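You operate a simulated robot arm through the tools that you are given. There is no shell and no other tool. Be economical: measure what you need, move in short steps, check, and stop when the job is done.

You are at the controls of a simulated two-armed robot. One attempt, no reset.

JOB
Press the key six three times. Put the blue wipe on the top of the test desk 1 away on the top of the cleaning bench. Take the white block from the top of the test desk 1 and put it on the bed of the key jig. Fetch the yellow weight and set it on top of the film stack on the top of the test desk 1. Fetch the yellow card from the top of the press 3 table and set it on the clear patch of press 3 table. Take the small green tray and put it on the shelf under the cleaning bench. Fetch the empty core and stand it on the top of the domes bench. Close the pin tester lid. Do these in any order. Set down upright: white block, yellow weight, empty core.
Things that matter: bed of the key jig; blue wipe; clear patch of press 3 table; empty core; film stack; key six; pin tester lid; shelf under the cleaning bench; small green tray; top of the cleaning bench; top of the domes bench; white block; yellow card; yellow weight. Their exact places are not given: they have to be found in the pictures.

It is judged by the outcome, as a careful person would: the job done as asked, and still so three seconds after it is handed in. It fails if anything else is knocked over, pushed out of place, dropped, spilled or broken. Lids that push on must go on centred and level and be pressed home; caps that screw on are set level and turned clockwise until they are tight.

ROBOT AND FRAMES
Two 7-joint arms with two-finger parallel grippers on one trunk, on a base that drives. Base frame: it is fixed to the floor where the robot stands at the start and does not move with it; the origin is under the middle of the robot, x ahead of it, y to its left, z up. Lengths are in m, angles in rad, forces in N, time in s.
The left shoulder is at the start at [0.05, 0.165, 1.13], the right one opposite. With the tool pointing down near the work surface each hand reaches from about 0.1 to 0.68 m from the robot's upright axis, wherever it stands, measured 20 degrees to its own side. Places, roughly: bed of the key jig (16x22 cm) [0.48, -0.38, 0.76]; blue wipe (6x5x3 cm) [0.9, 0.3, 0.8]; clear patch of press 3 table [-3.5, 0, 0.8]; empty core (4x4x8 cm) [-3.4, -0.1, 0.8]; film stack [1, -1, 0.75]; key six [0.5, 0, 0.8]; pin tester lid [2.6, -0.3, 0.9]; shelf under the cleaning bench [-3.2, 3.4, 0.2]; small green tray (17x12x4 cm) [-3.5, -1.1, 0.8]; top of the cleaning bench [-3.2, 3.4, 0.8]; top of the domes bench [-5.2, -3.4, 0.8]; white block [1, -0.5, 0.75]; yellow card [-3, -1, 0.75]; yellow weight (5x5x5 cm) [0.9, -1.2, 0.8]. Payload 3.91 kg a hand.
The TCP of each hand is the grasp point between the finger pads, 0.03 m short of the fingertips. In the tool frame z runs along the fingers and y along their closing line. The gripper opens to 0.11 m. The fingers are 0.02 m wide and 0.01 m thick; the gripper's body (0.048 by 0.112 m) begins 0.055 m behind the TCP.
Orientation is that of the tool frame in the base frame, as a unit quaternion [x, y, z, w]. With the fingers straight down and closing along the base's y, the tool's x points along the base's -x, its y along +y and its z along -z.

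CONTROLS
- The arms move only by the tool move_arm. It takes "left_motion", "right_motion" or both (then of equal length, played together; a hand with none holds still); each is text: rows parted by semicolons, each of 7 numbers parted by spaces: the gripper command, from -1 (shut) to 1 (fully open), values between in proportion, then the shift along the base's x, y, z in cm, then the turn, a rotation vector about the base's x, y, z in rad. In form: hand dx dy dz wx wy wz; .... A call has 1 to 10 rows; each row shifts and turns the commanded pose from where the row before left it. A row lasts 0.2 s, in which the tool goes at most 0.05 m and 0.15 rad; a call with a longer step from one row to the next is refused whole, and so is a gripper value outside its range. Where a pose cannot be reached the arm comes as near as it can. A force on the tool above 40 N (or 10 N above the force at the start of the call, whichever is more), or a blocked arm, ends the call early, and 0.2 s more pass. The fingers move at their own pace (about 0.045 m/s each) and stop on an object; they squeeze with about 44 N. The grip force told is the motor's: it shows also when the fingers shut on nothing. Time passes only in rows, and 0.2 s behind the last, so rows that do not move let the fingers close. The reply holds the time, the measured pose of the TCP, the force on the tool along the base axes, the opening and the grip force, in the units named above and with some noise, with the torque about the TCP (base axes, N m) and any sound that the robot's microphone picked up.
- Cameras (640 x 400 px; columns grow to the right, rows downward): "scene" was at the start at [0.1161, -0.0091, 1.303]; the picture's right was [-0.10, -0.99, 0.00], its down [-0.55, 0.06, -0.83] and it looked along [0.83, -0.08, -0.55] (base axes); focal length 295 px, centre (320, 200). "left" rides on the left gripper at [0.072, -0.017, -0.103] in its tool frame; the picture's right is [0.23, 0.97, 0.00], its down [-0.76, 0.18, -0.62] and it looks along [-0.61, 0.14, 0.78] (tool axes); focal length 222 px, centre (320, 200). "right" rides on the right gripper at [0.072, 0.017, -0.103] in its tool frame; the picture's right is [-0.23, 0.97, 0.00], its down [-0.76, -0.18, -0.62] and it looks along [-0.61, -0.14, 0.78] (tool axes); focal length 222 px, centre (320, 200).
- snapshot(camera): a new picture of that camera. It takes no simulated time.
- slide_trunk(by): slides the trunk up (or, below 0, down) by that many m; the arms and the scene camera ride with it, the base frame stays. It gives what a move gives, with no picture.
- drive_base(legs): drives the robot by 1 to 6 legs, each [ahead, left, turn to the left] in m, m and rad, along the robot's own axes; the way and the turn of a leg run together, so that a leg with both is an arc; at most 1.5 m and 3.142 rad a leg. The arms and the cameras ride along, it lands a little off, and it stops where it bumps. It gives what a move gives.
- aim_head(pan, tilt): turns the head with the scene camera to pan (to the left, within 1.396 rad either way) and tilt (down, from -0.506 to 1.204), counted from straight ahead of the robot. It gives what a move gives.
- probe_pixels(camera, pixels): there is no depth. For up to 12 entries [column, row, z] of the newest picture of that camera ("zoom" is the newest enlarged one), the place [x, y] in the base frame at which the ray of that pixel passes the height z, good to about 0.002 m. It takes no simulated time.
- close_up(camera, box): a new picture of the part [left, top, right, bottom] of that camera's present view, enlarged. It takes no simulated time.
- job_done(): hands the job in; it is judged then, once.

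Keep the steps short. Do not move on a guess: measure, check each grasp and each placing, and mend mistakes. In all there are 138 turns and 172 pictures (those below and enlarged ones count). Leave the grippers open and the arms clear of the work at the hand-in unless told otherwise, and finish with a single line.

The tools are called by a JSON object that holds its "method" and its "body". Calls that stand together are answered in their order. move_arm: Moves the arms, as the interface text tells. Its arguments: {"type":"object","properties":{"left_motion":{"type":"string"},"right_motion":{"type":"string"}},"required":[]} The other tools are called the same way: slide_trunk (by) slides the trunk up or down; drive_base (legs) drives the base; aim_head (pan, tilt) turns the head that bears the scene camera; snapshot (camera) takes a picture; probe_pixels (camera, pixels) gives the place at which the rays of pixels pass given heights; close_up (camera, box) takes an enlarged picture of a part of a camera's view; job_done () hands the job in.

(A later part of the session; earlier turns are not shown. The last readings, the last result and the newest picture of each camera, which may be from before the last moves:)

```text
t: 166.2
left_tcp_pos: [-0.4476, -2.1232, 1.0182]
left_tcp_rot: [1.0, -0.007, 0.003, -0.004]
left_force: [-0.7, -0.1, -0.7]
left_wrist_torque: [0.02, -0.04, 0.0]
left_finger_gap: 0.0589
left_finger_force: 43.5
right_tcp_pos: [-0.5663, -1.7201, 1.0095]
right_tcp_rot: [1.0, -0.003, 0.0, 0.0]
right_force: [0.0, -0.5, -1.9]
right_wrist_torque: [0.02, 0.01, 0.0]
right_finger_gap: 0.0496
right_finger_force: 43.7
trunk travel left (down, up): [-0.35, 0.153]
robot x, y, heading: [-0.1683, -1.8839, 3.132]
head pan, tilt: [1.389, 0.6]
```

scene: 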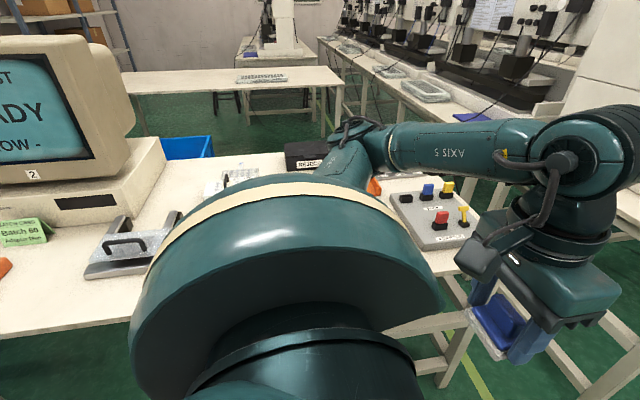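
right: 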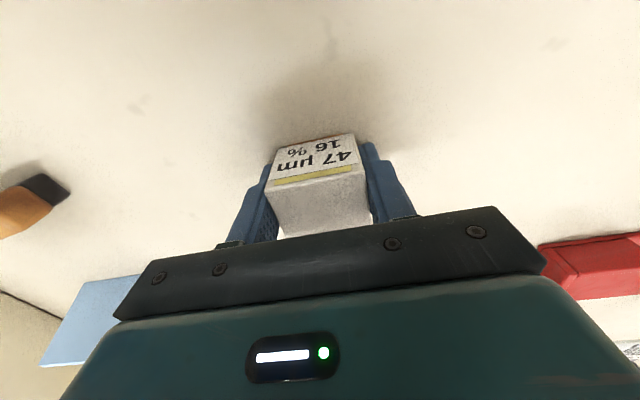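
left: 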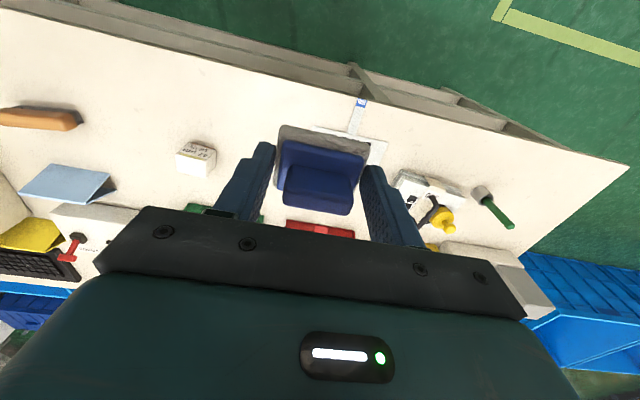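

The lid is level and closed. Now I'll go up along the front of desk 1 and face it.

{"method": "drive_base", "body": {"legs": [[0, 0, -1.571], [1.4, 0, 0], [0.2, 0, 0], [0, 0, -1.571], [0.14, 0, 0]]}}

{"method": "aim_head", "body": {"pan": -0.1, "tilt": 0.8}}

{"method": "snapshot", "body": {"camera": "scene"}}

```text
t: 182.9
left_tcp_pos: [0.2425, -0.0393, 1.0181]
left_tcp_rot: [0.001, 1.0, -0.004, -0.003]
left_force: [0.0, 0.2, -0.5]
left_wrist_torque: [0.0, 0.0, -0.01]
left_finger_gap: 0.0586
left_finger_force: 44.1
right_tcp_pos: [0.3679, -0.4422, 1.0084]
right_tcp_rot: [-0.003, 1.0, 0.0, 0.0]
right_force: [0.8, 0.5, -1.9]
right_wrist_torque: [0.02, 0.03, -0.01]
right_finger_gap: 0.0496
right_finger_force: 44.3
trunk travel left (down, up): [-0.35, 0.153]
robot x, y, heading: [-0.0308, -0.285, 0.008]
head pan, tilt: [1.389, 0.6]
```

```text
t: 184.5
left_tcp_pos: [0.243, -0.0414, 1.0193]
left_tcp_rot: [0.0, 1.0, -0.004, -0.003]
left_force: [-0.4, 0.3, -0.7]
left_wrist_torque: [0.01, 0.02, 0.04]
left_finger_gap: 0.0589
left_finger_force: 44.4
right_tcp_pos: [0.3672, -0.4431, 1.0094]
right_tcp_rot: [-0.002, 1.0, 0.0, 0.001]
right_force: [0.6, -0.7, -2.5]
right_wrist_torque: [-0.01, -0.01, -0.01]
right_finger_gap: 0.0496
right_finger_force: 43.7
trunk travel left (down, up): [-0.35, 0.153]
robot x, y, heading: [-0.0336, -0.2819, 0.004]
head pan, tilt: [-0.099, 0.799]
```

```text
81 pictures are left
```

scene: 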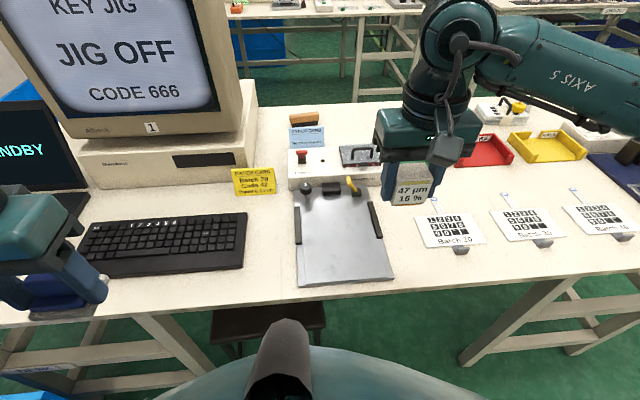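

{"method": "close_up", "body": {"camera": "scene", "box": [270, 140, 430, 300]}}

{"method": "probe_pixels", "body": {"camera": "scene", "pixels": [[300, 283, 0.755], [393, 275, 0.755], [298, 195, 0.755], [360, 192, 0.755], [338, 235, 0.755], [338, 235, 0.765]]}}

```text
2.50 times, centred on (350, 220) of scene
```

zoom: 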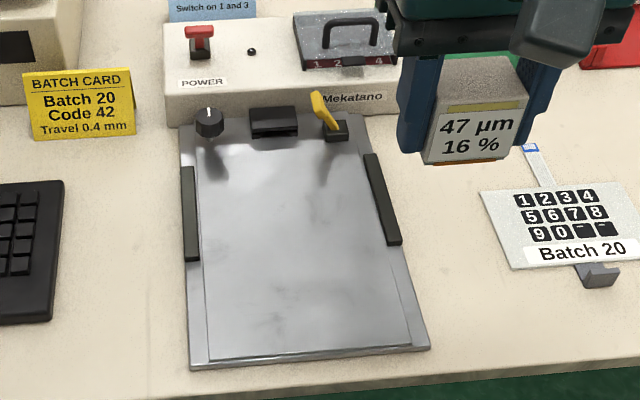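

```text
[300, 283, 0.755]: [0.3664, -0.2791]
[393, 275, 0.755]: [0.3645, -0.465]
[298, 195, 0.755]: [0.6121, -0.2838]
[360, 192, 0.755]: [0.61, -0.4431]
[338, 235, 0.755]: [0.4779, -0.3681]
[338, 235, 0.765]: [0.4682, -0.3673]
```

Bed centre is at about (0.475,-0.372), z≈0.757. I'll lower the block there, gently at the end.

{"method": "move_arm", "body": {"right_motion": "-1 2.6 1.7 -2 0 0 0; -1 2.6 1.7 -3 0 0 0; -1 2.6 1.7 -3 0 0 0; -1 2.5 1.7 -3 0 0 0; -1 0 0 -4 0 0 0; -1 0 0 -3 0 0 0; -1 0 0 -2 0 0 0; -1 0 0 0 0 0 0"}}

{"method": "move_arm", "body": {"right_motion": "-1 0 0 -0.4 0 0 0; -1 0 0 -0.4 0 0 0; -1 0 0 -0.3 0 0 0; -1 0 0 -0.3 0 0 0; -1 0 0 -0.3 0 0 0"}}

{"method": "close_up", "body": {"camera": "scene", "box": [270, 140, 430, 300]}}

```text
t: 186.3
left_tcp_pos: [0.2428, -0.0387, 1.0191]
left_tcp_rot: [0.0, 1.0, -0.004, -0.003]
left_force: [-0.5, -0.7, -0.1]
left_wrist_torque: [0.01, -0.03, 0.02]
left_finger_gap: 0.0587
left_finger_force: 43.9
right_tcp_pos: [0.4709, -0.3745, 0.8084]
right_tcp_rot: [-0.002, 1.0, -0.001, 0.0]
right_force: [-0.3, -0.2, -2.5]
right_wrist_torque: [0.01, 0.03, 0.01]
right_finger_gap: 0.0494
right_finger_force: 43.8
trunk travel left (down, up): [-0.35, 0.153]
robot x, y, heading: [-0.0331, -0.2853, 0.006]
head pan, tilt: [-0.099, 0.799]
```

```text
t: 187.5
left_tcp_pos: [0.2418, -0.0397, 1.0189]
left_tcp_rot: [0.0, 1.0, -0.005, -0.002]
left_force: [-0.6, 0.4, -0.2]
left_wrist_torque: [0.0, -0.03, -0.02]
left_finger_gap: 0.0586
left_finger_force: 43.5
right_tcp_pos: [0.4698, -0.3744, 0.7911]
right_tcp_rot: [-0.002, 1.0, -0.001, 0.0]
right_force: [-0.1, -0.3, -1.9]
right_wrist_torque: [-0.07, 0.03, -0.02]
right_finger_gap: 0.0499
right_finger_force: 43.7
trunk travel left (down, up): [-0.35, 0.153]
robot x, y, heading: [-0.0321, -0.2829, 0.009]
head pan, tilt: [-0.099, 0.799]
```

```text
2.50 times, centred on (350, 220) of scene
```

zoom: 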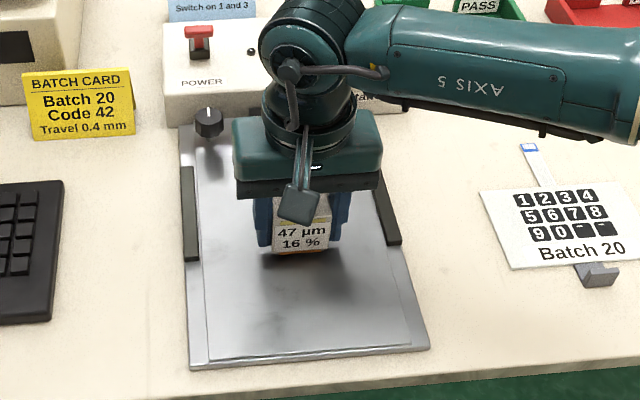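

Not yet in contact. A few more 2 mm steps.

{"method": "move_arm", "body": {"right_motion": "-1 0 0 -0.2 0 0 0; -1 0 0 -0.2 0 0 0; -1 0 0 -0.2 0 0 0; -1 0 0 0 0 0 0"}}

```text
t: 188.5
left_tcp_pos: [0.2411, -0.0397, 1.0178]
left_tcp_rot: [-0.001, 1.0, -0.003, -0.002]
left_force: [0.3, -0.2, -1.0]
left_wrist_torque: [0.0, -0.03, 0.01]
left_finger_gap: 0.059
left_finger_force: 43.9
right_tcp_pos: [0.47, -0.3738, 0.7849]
right_tcp_rot: [-0.003, 1.0, 0.0, 0.0]
right_force: [-0.2, 0.1, -2.8]
right_wrist_torque: [-0.02, 0.0, 0.0]
right_finger_gap: 0.0499
right_finger_force: 44.0
trunk travel left (down, up): [-0.35, 0.153]
robot x, y, heading: [-0.0332, -0.2845, 0.007]
head pan, tilt: [-0.099, 0.799]
```

{"method": "move_arm", "body": {"right_motion": "-1 0 0 -0.2 0 0 0; -1 0 0 -0.2 0 0 0; -1 0 0 -0.2 0 0 0; -1 0 0 0 0 0 0"}}

{"method": "close_up", "body": {"camera": "scene", "box": [310, 180, 390, 260]}}

```text
t: 189.5
left_tcp_pos: [0.2401, -0.04, 1.0202]
left_tcp_rot: [0.0, 1.0, -0.005, -0.001]
left_force: [-0.7, 0.8, -0.7]
left_wrist_torque: [0.01, -0.05, -0.03]
left_finger_gap: 0.0584
left_finger_force: 43.8
right_tcp_pos: [0.4696, -0.3734, 0.7848]
right_tcp_rot: [-0.002, 1.0, 0.001, 0.004]
right_force: [-3.5, -6.3, 36.4]
right_wrist_torque: [-0.2, 0.27, -0.03]
right_finger_gap: 0.0499
right_finger_force: 44.6
trunk travel left (down, up): [-0.35, 0.153]
robot x, y, heading: [-0.0322, -0.2824, 0.01]
head pan, tilt: [-0.099, 0.799]
```

```text
5.00 times, centred on (350, 220) of scene
```

zoom: 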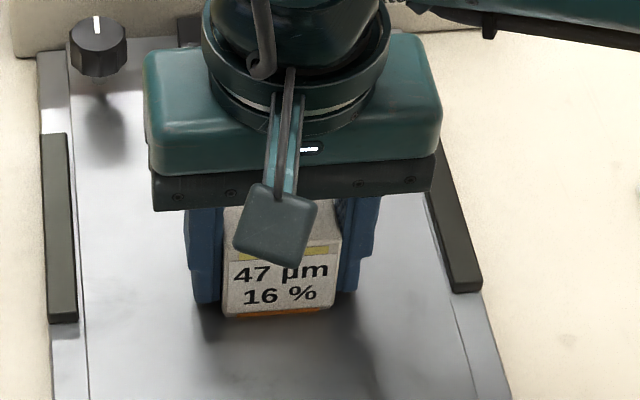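

Seated (36 N). I'll ease up 5 mm of command, release, and lift straight.

{"method": "move_arm", "body": {"right_motion": "-1 0 0 0.45 0 0 0; 0.2 0 0 0 0 0 0; 0.2 0 0 0 0 0 0; 0.6 0 0 0 0 0 0; 0.6 0 0 2 0 0 0; 0.6 0 0 4 0 0 0; 1 0 0 4.5 0 0 0; 1 -2 -1 4 0 0 0; 1 -4 -1 2 0 0 0; 1 -4 -1 2 0 0 0"}}

{"method": "close_up", "body": {"camera": "scene", "box": [270, 140, 430, 300]}}

```text
t: 191.7
left_tcp_pos: [0.2412, -0.0401, 1.0171]
left_tcp_rot: [-0.001, 1.0, -0.005, -0.002]
left_force: [-1.1, -0.2, 0.1]
left_wrist_torque: [-0.04, -0.03, -0.01]
left_finger_gap: 0.0589
left_finger_force: 43.7
right_tcp_pos: [0.3686, -0.4048, 0.9699]
right_tcp_rot: [-0.002, 1.0, -0.001, 0.0]
right_force: [-0.1, 0.4, 0.1]
right_wrist_torque: [-0.04, 0.02, -0.01]
right_finger_gap: 0.11
right_finger_force: 0.1
trunk travel left (down, up): [-0.35, 0.153]
robot x, y, heading: [-0.0326, -0.285, 0.008]
head pan, tilt: [-0.099, 0.799]
```

```text
2.50 times, centred on (350, 220) of scene
```

zoom: 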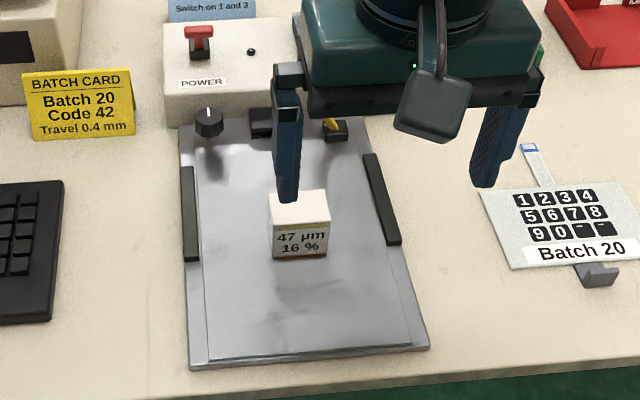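

The block stands on the bed. I'll back off, turn around, and look for the press 3 table.

{"method": "drive_base", "body": {"legs": [[-0.4, 0, 0], [0, 0, 1.571], [0, 0, 1.571]]}}

{"method": "aim_head", "body": {"pan": 0, "tilt": 0.3}}

{"method": "snapshot", "body": {"camera": "scene"}}

```text
t: 201.9
left_tcp_pos: [-0.7073, -0.5275, 1.0197]
left_tcp_rot: [1.0, -0.002, 0.002, -0.005]
left_force: [-0.2, 1.1, -1.3]
left_wrist_torque: [-0.02, -0.01, -0.01]
left_finger_gap: 0.0588
left_finger_force: 43.4
right_tcp_pos: [-0.833, -0.1629, 0.9695]
right_tcp_rot: [1.0, 0.001, 0.0, 0.0]
right_force: [0.0, -0.4, -0.2]
right_wrist_torque: [-0.01, 0.01, 0.0]
right_finger_gap: 0.1098
right_finger_force: 0.0
trunk travel left (down, up): [-0.35, 0.153]
robot x, y, heading: [-0.4315, -0.2883, -3.136]
head pan, tilt: [-0.099, 0.799]
```

```text
t: 202.8
left_tcp_pos: [-0.7078, -0.5277, 1.0179]
left_tcp_rot: [1.0, -0.002, 0.003, -0.005]
left_force: [-0.3, -0.3, 0.6]
left_wrist_torque: [-0.01, 0.01, -0.01]
left_finger_gap: 0.0588
left_finger_force: 43.9
right_tcp_pos: [-0.8337, -0.1616, 0.9699]
right_tcp_rot: [1.0, -0.001, 0.0, -0.001]
right_force: [0.8, -0.2, 0.4]
right_wrist_torque: [0.03, 0.0, -0.02]
right_finger_gap: 0.11
right_finger_force: 0.1
trunk travel left (down, up): [-0.35, 0.153]
robot x, y, heading: [-0.4283, -0.2873, -3.142]
head pan, tilt: [0.0, 0.3]
```

```text
76 pictures are left
```

scene: 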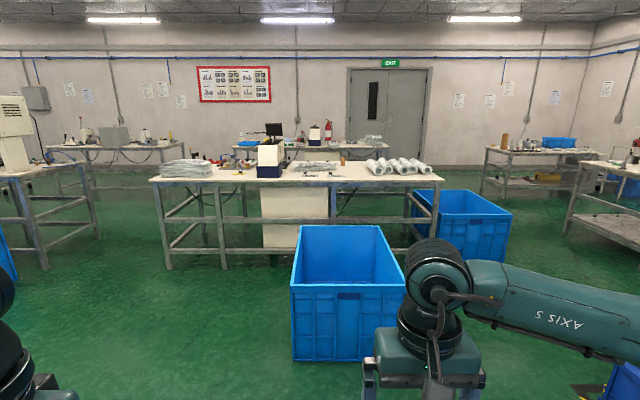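

{"method": "close_up", "body": {"camera": "scene", "box": [140, 110, 460, 280]}}

{"method": "probe_pixels", "body": {"camera": "scene", "pixels": [[150, 183, 0.74], [440, 180, 0.74], [350, 163, 0.74], [290, 358, 0.0], [365, 362, 0.0], [510, 240, 0.0], [330, 168, 0.75], [380, 170, 0.75], [520, 152, 0.74]]}}

```text
2.00 times, centred on (300, 195) of scene
```

zoom: 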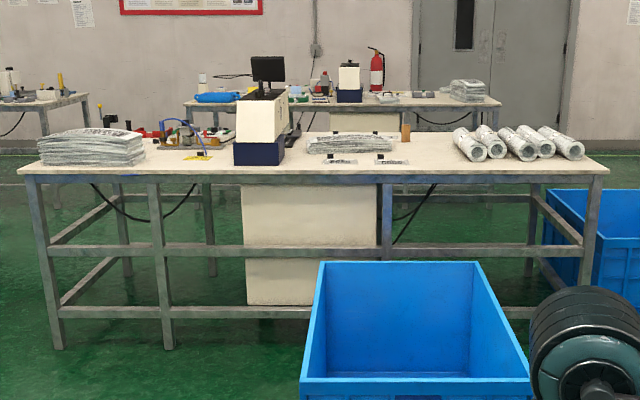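

```text
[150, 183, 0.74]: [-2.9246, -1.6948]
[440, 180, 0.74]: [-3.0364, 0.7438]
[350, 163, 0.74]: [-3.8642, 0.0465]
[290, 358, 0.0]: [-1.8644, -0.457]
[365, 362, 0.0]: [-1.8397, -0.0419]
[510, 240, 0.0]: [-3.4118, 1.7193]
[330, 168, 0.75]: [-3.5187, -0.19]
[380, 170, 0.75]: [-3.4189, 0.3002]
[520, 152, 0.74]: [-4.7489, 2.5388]
```

The table spans x -2.95..-3.9, y -1.7..0.74. The yellow card is near px (240,178), and the blue box is in front at y>-0.46. I'll drive to y≈-1.0 and closer.

{"method": "drive_base", "body": {"legs": [[0, 0.75, 0], [1.3, 0, 0], [0.65, 0, 0]]}}

{"method": "aim_head", "body": {"pan": 0, "tilt": 0.6}}

{"method": "snapshot", "body": {"camera": "scene"}}

```text
t: 216.3
left_tcp_pos: [-2.6658, -1.2831, 1.0182]
left_tcp_rot: [1.0, -0.001, 0.003, -0.005]
left_force: [-0.2, 0.3, 0.3]
left_wrist_torque: [0.0, 0.0, 0.02]
left_finger_gap: 0.059
left_finger_force: 43.6
right_tcp_pos: [-2.7922, -0.919, 0.97]
right_tcp_rot: [1.0, 0.0, 0.0, 0.0]
right_force: [0.0, -0.1, -0.6]
right_wrist_torque: [0.03, 0.02, -0.01]
right_finger_gap: 0.1101
right_finger_force: 0.0
trunk travel left (down, up): [-0.35, 0.153]
robot x, y, heading: [-2.394, -1.0421, -3.136]
head pan, tilt: [0.0, 0.3]
```

```text
t: 217.1
left_tcp_pos: [-2.6653, -1.2848, 1.019]
left_tcp_rot: [1.0, -0.001, 0.003, -0.005]
left_force: [0.2, -0.4, 0.4]
left_wrist_torque: [0.02, 0.01, -0.01]
left_finger_gap: 0.0588
left_finger_force: 44.2
right_tcp_pos: [-2.7915, -0.9188, 0.9704]
right_tcp_rot: [1.0, 0.001, 0.0, 0.0]
right_force: [-0.2, 1.2, 0.1]
right_wrist_torque: [0.01, -0.01, -0.02]
right_finger_gap: 0.1099
right_finger_force: 0.0
trunk travel left (down, up): [-0.35, 0.153]
robot x, y, heading: [-2.3878, -1.0394, -3.135]
head pan, tilt: [0.0, 0.6]
```

```text
74 pictures are left
```

scene: 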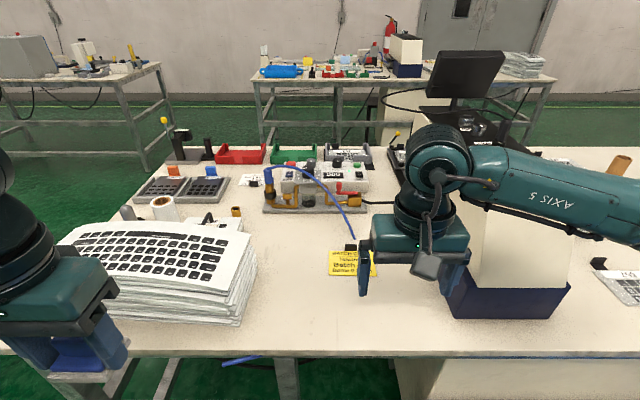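

{"method": "close_up", "body": {"camera": "scene", "box": [130, 120, 390, 290]}}

{"method": "close_up", "body": {"camera": "scene", "box": [310, 230, 390, 290]}}

{"method": "probe_pixels", "body": {"camera": "scene", "pixels": [[272, 164, 0.745], [316, 160, 0.745], [330, 276, 0.745], [376, 275, 0.745], [333, 252, 0.745], [370, 250, 0.745], [620, 172, 0.745], [300, 145, 0.74], [345, 355, 0.74], [622, 158, 0.82]]}}

```text
2.35 times, centred on (260, 205) of scene
```

zoom: 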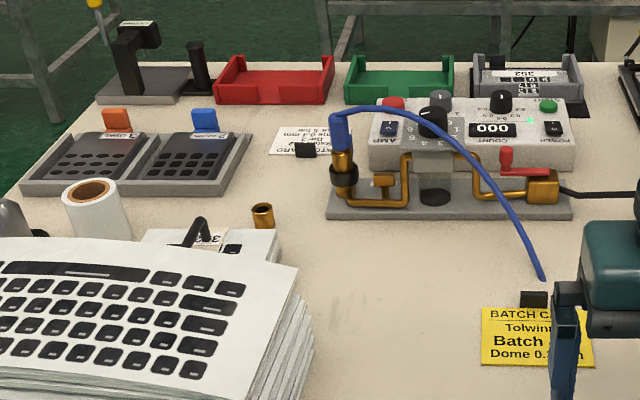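

```text
6.67 times, centred on (350, 260) of scene
```

zoom: 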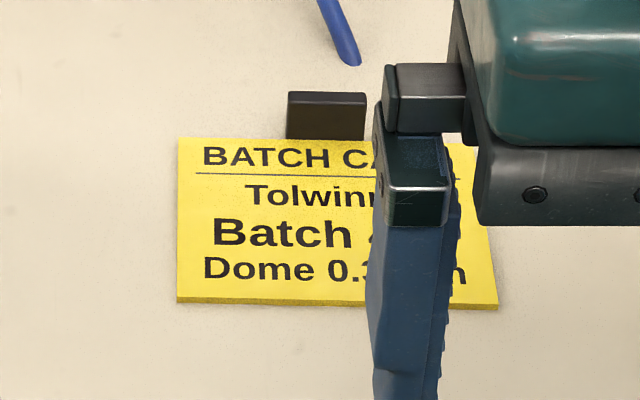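

```text
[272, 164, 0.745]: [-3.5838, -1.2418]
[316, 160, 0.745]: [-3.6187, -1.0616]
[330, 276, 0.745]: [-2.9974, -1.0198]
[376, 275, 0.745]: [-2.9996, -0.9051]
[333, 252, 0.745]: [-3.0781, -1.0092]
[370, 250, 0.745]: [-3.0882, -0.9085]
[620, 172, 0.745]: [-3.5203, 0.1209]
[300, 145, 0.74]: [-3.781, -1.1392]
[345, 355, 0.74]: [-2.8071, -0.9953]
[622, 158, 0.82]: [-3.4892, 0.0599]
```

The yellow card lies flat near (-3.04,-0.96) with a black tab at its far edge. I also have a doubt about the held "wipe", since it looks taller than 3 cm and is far from the given spot. I'll look at it closely and probe the tab.

{"method": "probe_pixels", "body": {"camera": "scene", "pixels": [[350.9, 247, 0.755], [345, 250, 0.745], [357, 250, 0.745], [345.5, 244.5, 0.765]]}}

{"method": "aim_head", "body": {"pan": 0.75, "tilt": 0.75}}

{"method": "snapshot", "body": {"camera": "scene"}}

```text
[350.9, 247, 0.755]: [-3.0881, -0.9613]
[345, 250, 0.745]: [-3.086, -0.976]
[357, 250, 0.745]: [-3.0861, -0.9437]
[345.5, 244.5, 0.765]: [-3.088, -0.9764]
```

```text
t: 218.2
left_tcp_pos: [-2.6663, -1.2832, 1.0178]
left_tcp_rot: [1.0, 0.0, 0.003, -0.005]
left_force: [0.2, 0.2, 0.2]
left_wrist_torque: [-0.02, 0.0, -0.01]
left_finger_gap: 0.0588
left_finger_force: 44.0
right_tcp_pos: [-2.792, -0.9185, 0.9703]
right_tcp_rot: [1.0, 0.001, 0.0, -0.001]
right_force: [-0.4, 0.2, -0.5]
right_wrist_torque: [0.03, 0.0, 0.01]
right_finger_gap: 0.11
right_finger_force: 0.1
trunk travel left (down, up): [-0.35, 0.153]
robot x, y, heading: [-2.3915, -1.0367, -3.139]
head pan, tilt: [0.75, 0.75]
```

```text
71 pictures are left
```

scene: 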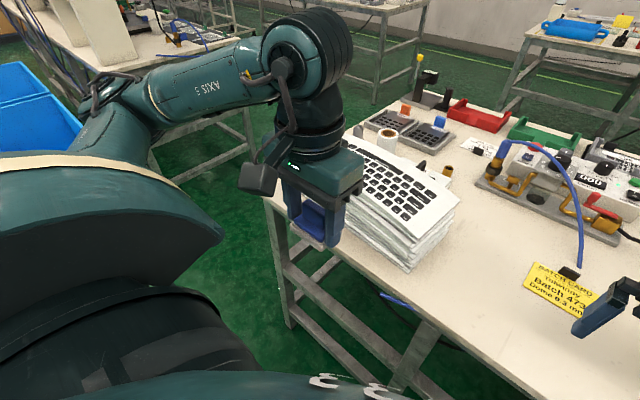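

{"method": "close_up", "body": {"camera": "scene", "box": [270, 150, 370, 250]}}

```text
4.00 times, centred on (320, 200) of scene
```

zoom: 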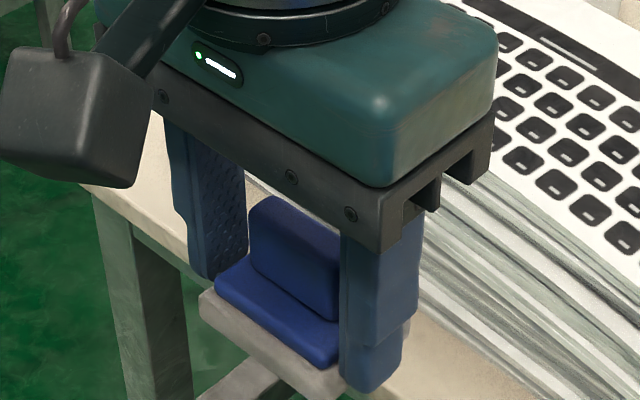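

I'll deal with the wipe question at desk 1 later. Now the card: drive 10 cm closer and bring the right hand above the tab at (-3.087,-0.96).

{"method": "drive_base", "body": {"legs": [[0.1, 0, 0]]}}

{"method": "move_arm", "body": {"right_motion": "0.2 -3.5 -1 -1 0 0 0; 0.2 -4 -1 -1 0 0 0; 0.2 -4 -1 -1 0 0 0; 0.2 -4 -1 -2 0 0 0; 0.2 -4 0 -3 0 0 0; 0.2 0 0 -3 0 0 0; 0.2 0 0 0 0 0 0", "left_motion": "-1 2 -1 0 0 0 0; -1 2 -1 0 0 0 0; -1 2 -1 0 0 0 0; -1 2 -1 0 0 0 0; -1 0 0 0 0 0 0; -1 0 0 0 0 0 0; -1 0 0 0 0 0 0"}}

{"method": "snapshot", "body": {"camera": "right"}}

```text
t: 219.3
left_tcp_pos: [-2.7648, -1.2837, 1.0185]
left_tcp_rot: [1.0, -0.002, 0.003, -0.004]
left_force: [-0.6, 0.2, 0.0]
left_wrist_torque: [0.02, -0.03, -0.01]
left_finger_gap: 0.0586
left_finger_force: 44.2
right_tcp_pos: [-2.8908, -0.9193, 0.9691]
right_tcp_rot: [1.0, 0.001, 0.0, 0.0]
right_force: [-0.7, -0.6, 0.2]
right_wrist_torque: [0.0, -0.01, 0.0]
right_finger_gap: 0.1099
right_finger_force: 0.0
trunk travel left (down, up): [-0.35, 0.153]
robot x, y, heading: [-2.491, -1.0447, -3.142]
head pan, tilt: [0.75, 0.75]
```

```text
t: 220.9
left_tcp_pos: [-2.7312, -1.3355, 1.0407]
left_tcp_rot: [1.0, -0.002, 0.003, -0.004]
left_force: [0.2, 0.3, -0.2]
left_wrist_torque: [-0.01, 0.03, -0.02]
left_finger_gap: 0.0589
left_finger_force: 43.9
left hand out of reach, approached as far as the arm can: row 1, 2, 3, 4
right_tcp_pos: [-3.0856, -0.9595, 0.8594]
right_tcp_rot: [1.0, 0.001, 0.0, -0.001]
right_force: [0.2, 0.0, 0.4]
right_wrist_torque: [-0.02, -0.01, 0.01]
right_finger_gap: 0.066
right_finger_force: 0.2
trunk travel left (down, up): [-0.35, 0.153]
robot x, y, heading: [-2.4893, -1.0434, -3.137]
head pan, tilt: [0.75, 0.75]
```

```text
69 pictures are left
```

right: 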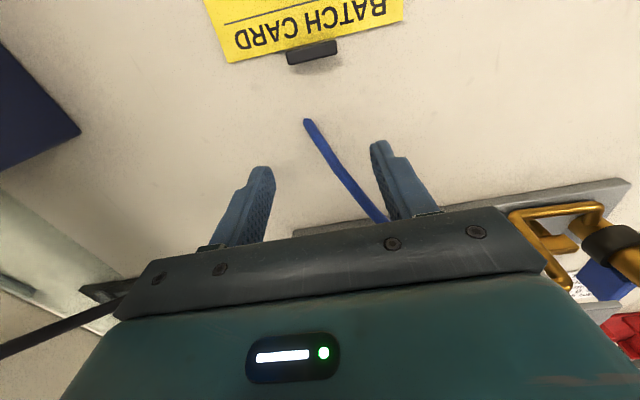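

{"method": "probe_pixels", "body": {"camera": "right", "pixels": [[289, 60, 0.745], [337, 52, 0.745], [312, 48, 0.765], [305, 120, 0.75], [228, 62, 0.743]]}}

{"method": "aim_head", "body": {"pan": 0.0, "tilt": 0.75}}

{"method": "close_up", "body": {"camera": "scene", "box": [260, 150, 460, 300]}}

```text
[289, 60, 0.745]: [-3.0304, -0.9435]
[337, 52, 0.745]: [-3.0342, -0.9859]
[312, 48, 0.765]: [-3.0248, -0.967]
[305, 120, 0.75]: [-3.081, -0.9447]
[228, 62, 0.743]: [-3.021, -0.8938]
```

```text
t: 222.0
left_tcp_pos: [-2.7312, -1.3352, 1.0398]
left_tcp_rot: [1.0, -0.001, 0.003, -0.005]
left_force: [-0.2, 1.0, -0.7]
left_wrist_torque: [0.01, 0.0, 0.0]
left_finger_gap: 0.0588
left_finger_force: 43.4
right_tcp_pos: [-3.0859, -0.9607, 0.8602]
right_tcp_rot: [1.0, 0.001, 0.0, 0.0]
right_force: [0.2, -0.5, 0.0]
right_wrist_torque: [-0.02, -0.04, 0.0]
right_finger_gap: 0.066
right_finger_force: 0.0
trunk travel left (down, up): [-0.35, 0.153]
robot x, y, heading: [-2.4882, -1.0426, -3.138]
head pan, tilt: [0.0, 0.75]
```

```text
2.67 times, centred on (360, 225) of scene
```

zoom: 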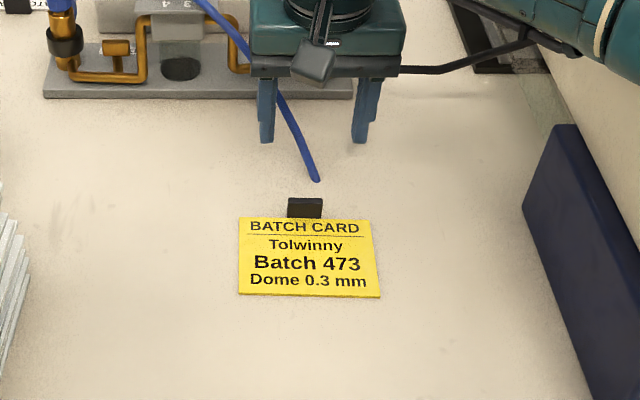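

The two views agree only if this table's top is at z≈0.78, putting the tab at (-3.029,-0.964). I'll shift there and look before lowering.

{"method": "move_arm", "body": {"right_motion": "0.2 3 -0.2 0 0 0 0; 0.2 2.7 -0.2 0 0 0 0; 0.2 0 0 0 0 0 0"}}

{"method": "snapshot", "body": {"camera": "right"}}

{"method": "probe_pixels", "body": {"camera": "scene", "pixels": [[345, 224, 0.79], [362, 224, 0.79]]}}

```text
t: 222.8
left_tcp_pos: [-2.7283, -1.343, 1.0387]
left_tcp_rot: [1.0, -0.001, 0.002, -0.009]
left_force: [0.5, 0.1, -0.7]
left_wrist_torque: [0.0, 0.03, 0.02]
left_finger_gap: 0.0588
left_finger_force: 44.4
right_tcp_pos: [-3.027, -0.9751, 0.8666]
right_tcp_rot: [1.0, 0.006, -0.004, -0.003]
right_force: [0.6, 0.4, 1.0]
right_wrist_torque: [-0.01, 0.01, 0.04]
right_finger_gap: 0.0656
right_finger_force: 0.1
trunk travel left (down, up): [-0.35, 0.153]
robot x, y, heading: [-2.4856, -1.0449, -3.138]
head pan, tilt: [0.0, 0.75]
```

```text
67 pictures are left
```

right: 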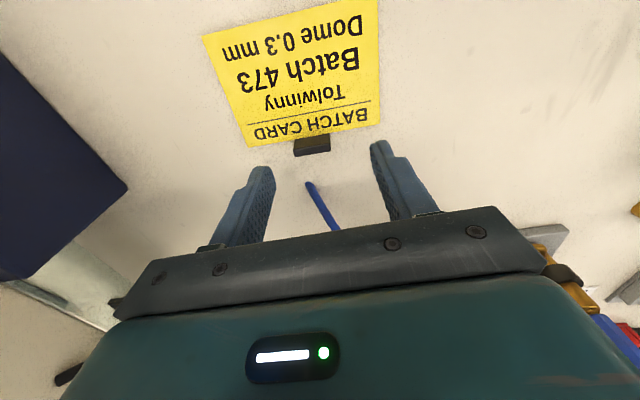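

```text
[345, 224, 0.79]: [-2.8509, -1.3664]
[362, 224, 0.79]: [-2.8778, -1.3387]
```

{"method": "probe_pixels", "body": {"camera": "right", "pixels": [[294, 152, 0.787], [330, 150, 0.787], [312, 143, 0.8]]}}

{"method": "move_arm", "body": {"right_motion": "0.2 0 0.5 -1 0 0 0; 0.2 0 0 -1.5 0 0 0; 0.2 0 0 -1.3 0 0 0; 0.2 0 0 0 0 0 0"}}

{"method": "snapshot", "body": {"camera": "right"}}

```text
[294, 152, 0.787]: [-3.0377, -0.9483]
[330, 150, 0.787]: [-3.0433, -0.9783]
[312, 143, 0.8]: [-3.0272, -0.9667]
```

```text
t: 224.0
left_tcp_pos: [-2.7193, -1.3432, 1.0402]
left_tcp_rot: [1.0, -0.001, -0.005, -0.011]
left_force: [0.6, -0.5, 0.2]
left_wrist_torque: [0.02, 0.0, 0.03]
left_finger_gap: 0.0589
left_finger_force: 44.0
right_tcp_pos: [-3.028, -0.9768, 0.8482]
right_tcp_rot: [1.0, 0.011, -0.026, 0.001]
right_force: [0.8, 0.3, 0.0]
right_wrist_torque: [0.04, -0.03, 0.01]
right_finger_gap: 0.0659
right_finger_force: 0.1
trunk travel left (down, up): [-0.35, 0.153]
robot x, y, heading: [-2.4864, -1.045, -3.14]
head pan, tilt: [0.0, 0.75]
stopped in row 4 (right hand): the arm was blocked; the commanded pose is now the measured one
```

```text
66 pictures are left
```

right: 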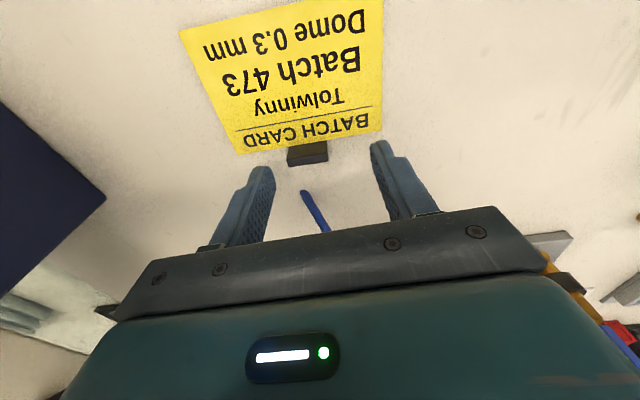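

The right arm seems blocked, probably its forearm against the press tower on the right. I'll raise it, draw it back, and look.

{"method": "move_arm", "body": {"right_motion": "0.2 0 -0.5 2 0 0 0; 0.2 0 -1 3 0 0 0; 0.2 1 -1 3 0 0 0; 0.2 3 -1 3 0 0 0; 0.2 3 -1 2 0 0 0; 0.2 3 0 0 0 0 0"}}

{"method": "aim_head", "body": {"pan": -0.35, "tilt": 0.6}}

{"method": "snapshot", "body": {"camera": "scene"}}

```text
t: 225.4
left_tcp_pos: [-2.7312, -1.335, 1.0398]
left_tcp_rot: [1.0, -0.001, 0.003, -0.004]
left_force: [-0.4, -0.4, -0.3]
left_wrist_torque: [0.0, -0.01, 0.01]
left_finger_gap: 0.0586
left_finger_force: 44.8
right_tcp_pos: [-2.9334, -1.0098, 0.9654]
right_tcp_rot: [1.0, 0.004, -0.014, 0.003]
right_force: [1.0, -0.6, -0.2]
right_wrist_torque: [0.01, 0.01, 0.01]
right_finger_gap: 0.0657
right_finger_force: 0.1
trunk travel left (down, up): [-0.35, 0.153]
robot x, y, heading: [-2.4878, -1.0411, -3.139]
head pan, tilt: [0.0, 0.75]
```

```text
t: 226.3
left_tcp_pos: [-2.7303, -1.335, 1.0392]
left_tcp_rot: [1.0, -0.002, 0.003, -0.005]
left_force: [0.7, 0.7, -0.3]
left_wrist_torque: [0.02, 0.0, 0.0]
left_finger_gap: 0.0587
left_finger_force: 43.7
right_tcp_pos: [-2.9346, -1.0104, 0.9646]
right_tcp_rot: [1.0, 0.006, -0.014, 0.003]
right_force: [-0.4, 0.2, 0.1]
right_wrist_torque: [0.0, -0.04, 0.02]
right_finger_gap: 0.0663
right_finger_force: 0.1
trunk travel left (down, up): [-0.35, 0.153]
robot x, y, heading: [-2.4893, -1.0402, -3.137]
head pan, tilt: [-0.351, 0.6]
```

```text
65 pictures are left
```

scene: 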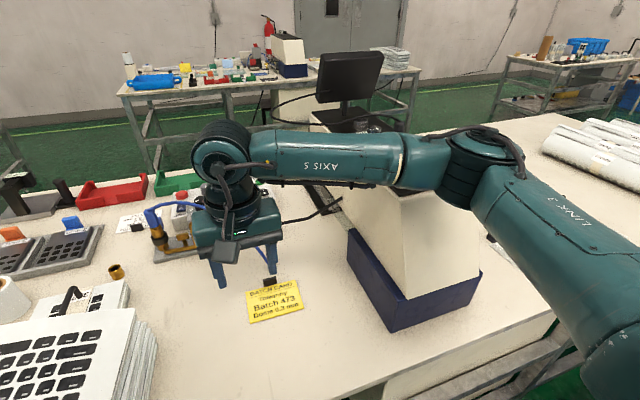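

The forearm was against the white press tower. I'll slide the base 0.35 m to the left so the arm works clear of it.

{"method": "drive_base", "body": {"legs": [[0, 0.35, 0]]}}

{"method": "move_arm", "body": {"right_motion": "0.2 -2 3 0 0 0 0; 0.2 -2 4 0 0 0 0; 0.2 -2 4 0 0 0.03 0; 0.2 -2 4 0 0 0 0; 0.2 -1.5 4 -2 0 0 0; 0.2 0 4 -2 0 0 0; 0.2 0 4 -2 0 0 0; 0.2 0 4 -2 0 0 0; 0.2 0 4 -2 0 0 0; 0.2 0 4 0 0 0 0"}}

{"method": "snapshot", "body": {"camera": "right"}}

{"method": "snapshot", "body": {"camera": "scene"}}

```text
t: 228.5
left_tcp_pos: [-2.7298, -1.6882, 1.0388]
left_tcp_rot: [1.0, -0.001, 0.003, -0.006]
left_force: [-0.3, 0.6, -0.4]
left_wrist_torque: [-0.04, 0.02, -0.03]
left_finger_gap: 0.0589
left_finger_force: 44.6
right_tcp_pos: [-2.9332, -1.3632, 0.9657]
right_tcp_rot: [1.0, 0.006, -0.013, 0.003]
right_force: [-0.1, -0.3, 0.3]
right_wrist_torque: [0.05, 0.01, -0.03]
right_finger_gap: 0.0661
right_finger_force: 0.0
trunk travel left (down, up): [-0.35, 0.153]
robot x, y, heading: [-2.4877, -1.3902, -3.136]
head pan, tilt: [-0.351, 0.6]
```

```text
t: 230.7
left_tcp_pos: [-2.7298, -1.6871, 1.0397]
left_tcp_rot: [1.0, -0.002, 0.003, -0.004]
left_force: [0.1, 0.3, 0.3]
left_wrist_torque: [-0.02, 0.0, 0.01]
left_finger_gap: 0.0589
left_finger_force: 44.3
right_tcp_pos: [-3.0281, -0.9711, 0.8642]
right_tcp_rot: [1.0, 0.006, -0.029, 0.002]
right_force: [-0.5, 0.2, -0.3]
right_wrist_torque: [-0.03, 0.0, 0.0]
right_finger_gap: 0.0663
right_finger_force: 0.0
trunk travel left (down, up): [-0.35, 0.153]
robot x, y, heading: [-2.4903, -1.3915, -3.139]
head pan, tilt: [-0.351, 0.6]
```

```text
64 pictures are left
```

right: 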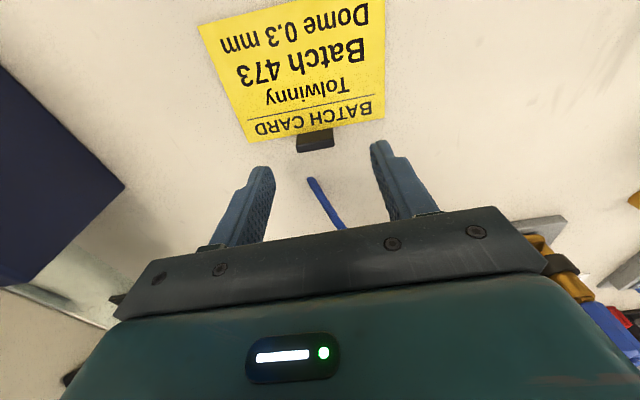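

```text
63 pictures are left
```

scene: 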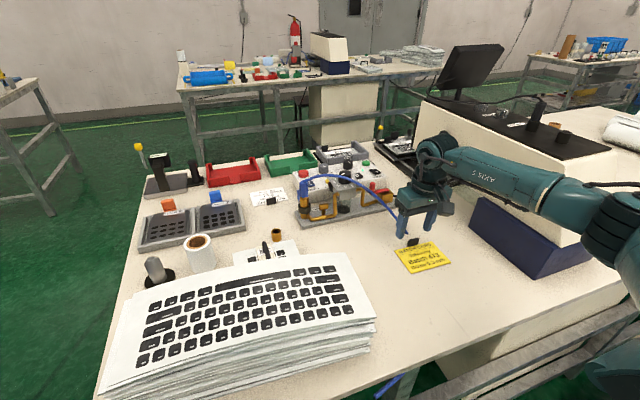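

The tilt needs correcting (−0.058 about y). The forearm now passes in front of the press base. I'll lower carefully.

{"method": "move_arm", "body": {"right_motion": "0.2 0 0.2 0 0 -0.058 0; 0.2 0 0.2 -1.5 0 0 0; 0.2 0 0.2 -1.5 0 0 0; 0.2 0 0 -1.3 0 0 0; 0.2 0 0 0 0 0 0"}}

{"method": "snapshot", "body": {"camera": "right"}}

```text
t: 231.9
left_tcp_pos: [-2.727, -1.6889, 1.039]
left_tcp_rot: [1.0, -0.002, 0.001, -0.005]
left_force: [0.3, -0.6, 0.2]
left_wrist_torque: [0.0, 0.03, -0.01]
left_finger_gap: 0.0587
left_finger_force: 43.5
right_tcp_pos: [-3.0302, -0.9648, 0.8321]
right_tcp_rot: [1.0, 0.004, -0.008, 0.003]
right_force: [6.6, -2.1, 19.3]
right_wrist_torque: [0.14, -0.39, -0.12]
right_finger_gap: 0.0656
right_finger_force: 0.2
trunk travel left (down, up): [-0.35, 0.153]
robot x, y, heading: [-2.4889, -1.3935, -3.142]
head pan, tilt: [-0.351, 0.6]
stopped in row 5 (right hand): the force on the tool passed its limit (the readings are from after the stop); the commanded pose is now the measured one
```

```text
62 pictures are left
```

right: 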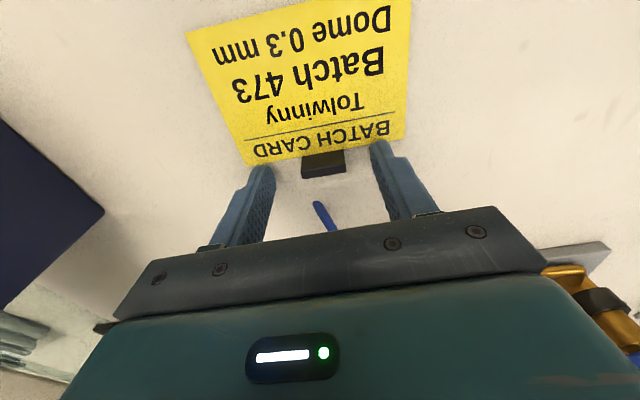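

The fingertips touched at z≈0.80, so the card/table surface is there, with the tab between the fingers. I'll ease up 3 mm and close on the tab.

{"method": "move_arm", "body": {"right_motion": "0.2 0.4 0 0.3 0 -0.016 0; -1 0 0 0 0 0 0; -1 0 0 0 0 0 0; -1 0 0 0 0 0 0; -1 0 0 0 0 0 0"}}

{"method": "snapshot", "body": {"camera": "right"}}

{"method": "close_up", "body": {"camera": "scene", "box": [360, 150, 520, 290]}}

```text
t: 233.1
left_tcp_pos: [-2.7293, -1.6892, 1.0397]
left_tcp_rot: [1.0, -0.001, 0.001, -0.006]
left_force: [0.2, 0.8, -0.1]
left_wrist_torque: [-0.03, 0.04, -0.01]
left_finger_gap: 0.0588
left_finger_force: 43.7
right_tcp_pos: [-3.0259, -0.9674, 0.8328]
right_tcp_rot: [1.0, 0.005, 0.002, 0.005]
right_force: [-0.3, -9.6, 18.8]
right_wrist_torque: [-0.17, -0.07, -0.03]
right_finger_gap: 0.0256
right_finger_force: 44.7
trunk travel left (down, up): [-0.35, 0.153]
robot x, y, heading: [-2.4882, -1.3946, -3.139]
head pan, tilt: [-0.351, 0.6]
```

```text
61 pictures are left
```

right: 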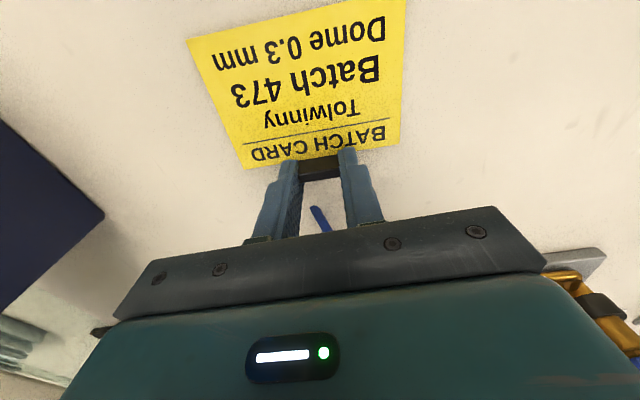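

```text
2.86 times, centred on (440, 220) of scene
```

zoom: 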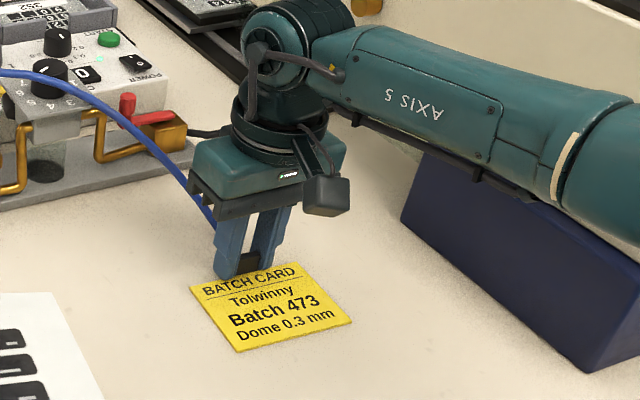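

Tab gripped (2.6 cm). I'll lift straight up and retract.

{"method": "move_arm", "body": {"right_motion": "-1 0 0 1 0 0 0; -1 0 0 3 0 0 0; -1 0 -0.5 4 0 0 0; -1 1 -1 4 0 0 0; -1 2 -3 3 0 0 0; -1 3 -3 2 0 0 0; -1 3 -3 0 0 0 0; -1 3 -3 0 0 0 0; -1 3 -3 0 0 0 0; -1 0 -3 0 0 0 0"}}

{"method": "snapshot", "body": {"camera": "right"}}

{"method": "snapshot", "body": {"camera": "scene"}}

```text
t: 235.3
left_tcp_pos: [-2.7284, -1.688, 1.0394]
left_tcp_rot: [1.0, -0.002, 0.003, -0.005]
left_force: [-0.1, -0.3, 0.0]
left_wrist_torque: [0.0, -0.01, -0.01]
left_finger_gap: 0.0586
left_finger_force: 43.6
right_tcp_pos: [-2.8765, -1.1608, 1.0004]
right_tcp_rot: [1.0, 0.004, 0.003, 0.003]
right_force: [-1.0, 0.5, 0.1]
right_wrist_torque: [0.0, 0.04, -0.02]
right_finger_gap: 0.0253
right_finger_force: 44.1
trunk travel left (down, up): [-0.35, 0.153]
robot x, y, heading: [-2.4901, -1.3943, -3.14]
head pan, tilt: [-0.351, 0.6]
```

```text
59 pictures are left
```

right: 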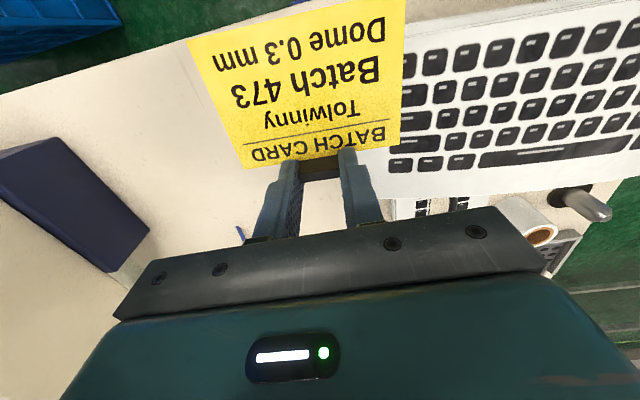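

```text
58 pictures are left
```

scene: 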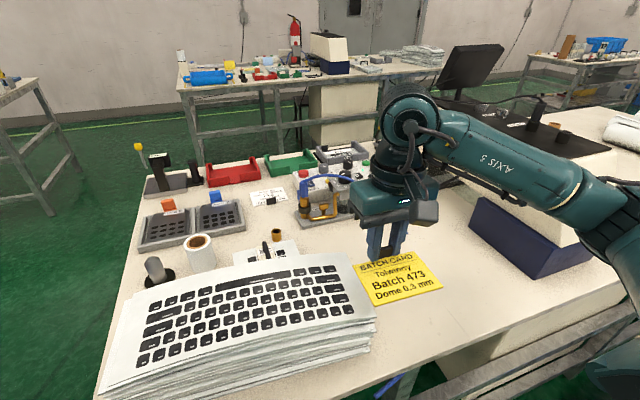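

Card held. The rough hints otherwise match within 0.1 m, so the held blue item is likely a look-alike and the real wipe is near (0.9, 0.3). I'll measure the far side of this table for the way round.

{"method": "probe_pixels", "body": {"camera": "scene", "pixels": [[185, 94, 0.75], [440, 78, 0.75], [145, 195, 0.8], [100, 395, 0.8], [270, 170, 0.8], [317, 166, 0.8], [265, 178, 0.8], [200, 168, 0.0], [290, 150, 0.8], [155, 165, 0.0]]}}

{"method": "drive_base", "body": {"legs": [[-0.35, 0, 0], [0, 0.75, 0]]}}

{"method": "aim_head", "body": {"pan": 0, "tilt": 0.4}}

{"method": "snapshot", "body": {"camera": "scene"}}

```text
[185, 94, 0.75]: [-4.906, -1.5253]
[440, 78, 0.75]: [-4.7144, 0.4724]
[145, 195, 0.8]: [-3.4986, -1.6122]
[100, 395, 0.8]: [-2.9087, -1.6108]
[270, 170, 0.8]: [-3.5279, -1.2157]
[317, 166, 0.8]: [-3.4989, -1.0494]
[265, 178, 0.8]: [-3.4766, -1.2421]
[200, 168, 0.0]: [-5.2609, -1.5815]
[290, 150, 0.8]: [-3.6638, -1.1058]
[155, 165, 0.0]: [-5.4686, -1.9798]
```

```text
t: 241.3
left_tcp_pos: [-2.3827, -2.4428, 1.0396]
left_tcp_rot: [1.0, -0.004, 0.003, -0.005]
left_force: [1.2, -0.4, -0.7]
left_wrist_torque: [-0.03, 0.04, 0.01]
left_finger_gap: 0.0587
left_finger_force: 43.9
right_tcp_pos: [-2.5267, -1.9126, 0.9999]
right_tcp_rot: [1.0, 0.002, 0.003, 0.003]
right_force: [0.5, -0.8, 0.0]
right_wrist_torque: [-0.02, -0.02, 0.01]
right_finger_gap: 0.0252
right_finger_force: 43.9
trunk travel left (down, up): [-0.35, 0.153]
robot x, y, heading: [-2.1386, -2.1515, 3.14]
head pan, tilt: [-0.351, 0.6]
```

```text
t: 242.1
left_tcp_pos: [-2.3835, -2.4426, 1.0395]
left_tcp_rot: [1.0, -0.003, 0.003, -0.005]
left_force: [0.1, -0.2, -0.2]
left_wrist_torque: [-0.02, -0.05, 0.03]
left_finger_gap: 0.0588
left_finger_force: 44.1
right_tcp_pos: [-2.5258, -1.9138, 0.9998]
right_tcp_rot: [1.0, 0.001, 0.003, 0.004]
right_force: [0.5, 0.0, -0.3]
right_wrist_torque: [-0.01, 0.01, 0.0]
right_finger_gap: 0.0254
right_finger_force: 43.8
trunk travel left (down, up): [-0.35, 0.153]
robot x, y, heading: [-2.1396, -2.1506, 3.14]
head pan, tilt: [0.0, 0.4]
```

```text
57 pictures are left
```

scene: 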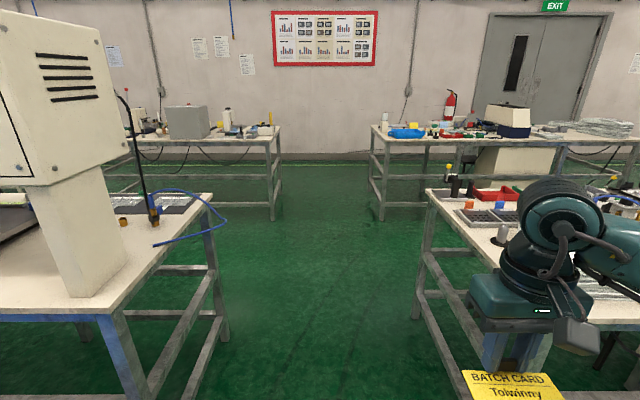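

A clear aisle runs at y≈-2.2. I'll drive through, slide along behind the table, and turn to face it.

{"method": "drive_base", "body": {"legs": [[1.4, 0.03, 0], [0.68, 0, 0], [0, -1.4, 0], [0, -0.75, 0], [0, 0, 1.571], [0, 0, 1.571]]}}

{"method": "aim_head", "body": {"pan": -0.1, "tilt": 0.6}}

{"method": "snapshot", "body": {"camera": "scene"}}

```text
t: 245.6
left_tcp_pos: [-2.8942, -2.452, 1.042]
left_tcp_rot: [1.0, 0.024, 0.004, 0.015]
left_force: [0.0, 0.5, -0.2]
left_wrist_torque: [0.03, 0.0, -0.01]
left_finger_gap: 0.0588
left_finger_force: 44.0
right_tcp_pos: [-3.0664, -1.9213, 1.0074]
right_tcp_rot: [1.0, 0.017, -0.006, 0.007]
right_force: [0.4, 0.6, 0.3]
right_wrist_torque: [0.02, -0.04, 0.01]
right_finger_gap: 0.0254
right_finger_force: 44.0
trunk travel left (down, up): [-0.35, 0.153]
robot x, y, heading: [-2.6857, -2.1537, -3.111]
head pan, tilt: [0.0, 0.4]
stopped in leg 1: the robot was blocked; the commanded pose is now the measured one
```

```text
t: 246.3
left_tcp_pos: [-2.8945, -2.453, 1.042]
left_tcp_rot: [1.0, 0.023, 0.002, 0.017]
left_force: [0.8, -0.3, -0.3]
left_wrist_torque: [0.0, 0.03, 0.0]
left_finger_gap: 0.0589
left_finger_force: 44.2
right_tcp_pos: [-3.064, -1.9217, 1.0061]
right_tcp_rot: [1.0, 0.015, -0.008, 0.007]
right_force: [0.1, 0.1, -0.8]
right_wrist_torque: [0.01, 0.0, -0.01]
right_finger_gap: 0.0254
right_finger_force: 44.0
trunk travel left (down, up): [-0.35, 0.153]
robot x, y, heading: [-2.689, -2.149, -3.117]
head pan, tilt: [-0.099, 0.6]
```

```text
56 pictures are left
```

scene: 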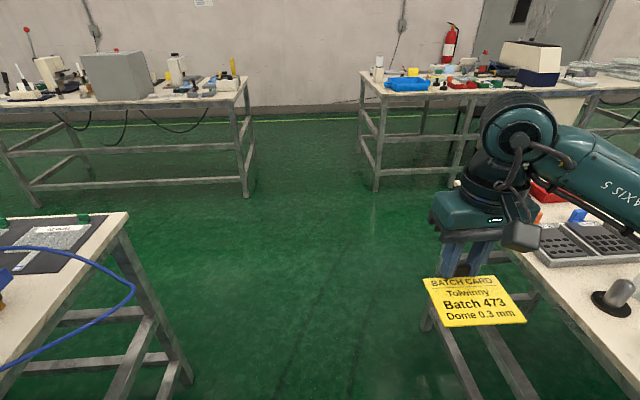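

Blocked, probably by the left elbow against the machine on the left table. I'll back up, shift right 0.2 m, and look left.

{"method": "drive_base", "body": {"legs": [[-0.3, 0, 0], [0, -0.2, -0.025]]}}

{"method": "aim_head", "body": {"pan": 0.9, "tilt": 0.4}}

{"method": "snapshot", "body": {"camera": "scene"}}

```text
t: 249.6
left_tcp_pos: [-2.6213, -2.2463, 1.0354]
left_tcp_rot: [1.0, 0.006, 0.01, 0.009]
left_force: [-0.4, 0.4, -0.3]
left_wrist_torque: [-0.01, -0.01, -0.02]
left_finger_gap: 0.0587
left_finger_force: 44.4
right_tcp_pos: [-2.7718, -1.7111, 0.9997]
right_tcp_rot: [1.0, 0.0, 0.003, 0.004]
right_force: [0.5, -0.1, -0.1]
right_wrist_torque: [0.03, -0.01, 0.0]
right_finger_gap: 0.0251
right_finger_force: 44.1
trunk travel left (down, up): [-0.35, 0.153]
robot x, y, heading: [-2.3874, -1.9486, 3.136]
head pan, tilt: [-0.099, 0.6]
```

```text
t: 250.8
left_tcp_pos: [-2.6208, -2.2467, 1.036]
left_tcp_rot: [1.0, 0.005, 0.011, 0.007]
left_force: [0.6, 0.6, 0.0]
left_wrist_torque: [-0.02, 0.02, 0.0]
left_finger_gap: 0.0589
left_finger_force: 44.1
right_tcp_pos: [-2.7725, -1.7105, 1.0021]
right_tcp_rot: [1.0, 0.0, 0.003, 0.003]
right_force: [-0.9, -0.1, -0.3]
right_wrist_torque: [-0.01, 0.01, 0.01]
right_finger_gap: 0.0255
right_finger_force: 44.3
trunk travel left (down, up): [-0.35, 0.153]
robot x, y, heading: [-2.3838, -1.945, 3.135]
head pan, tilt: [0.901, 0.4]
```

```text
55 pictures are left
```

scene: 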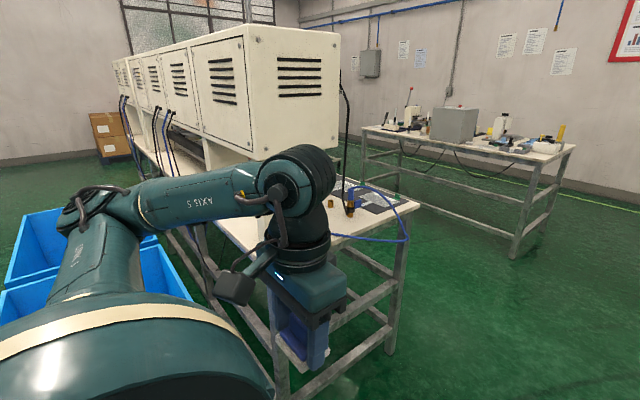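

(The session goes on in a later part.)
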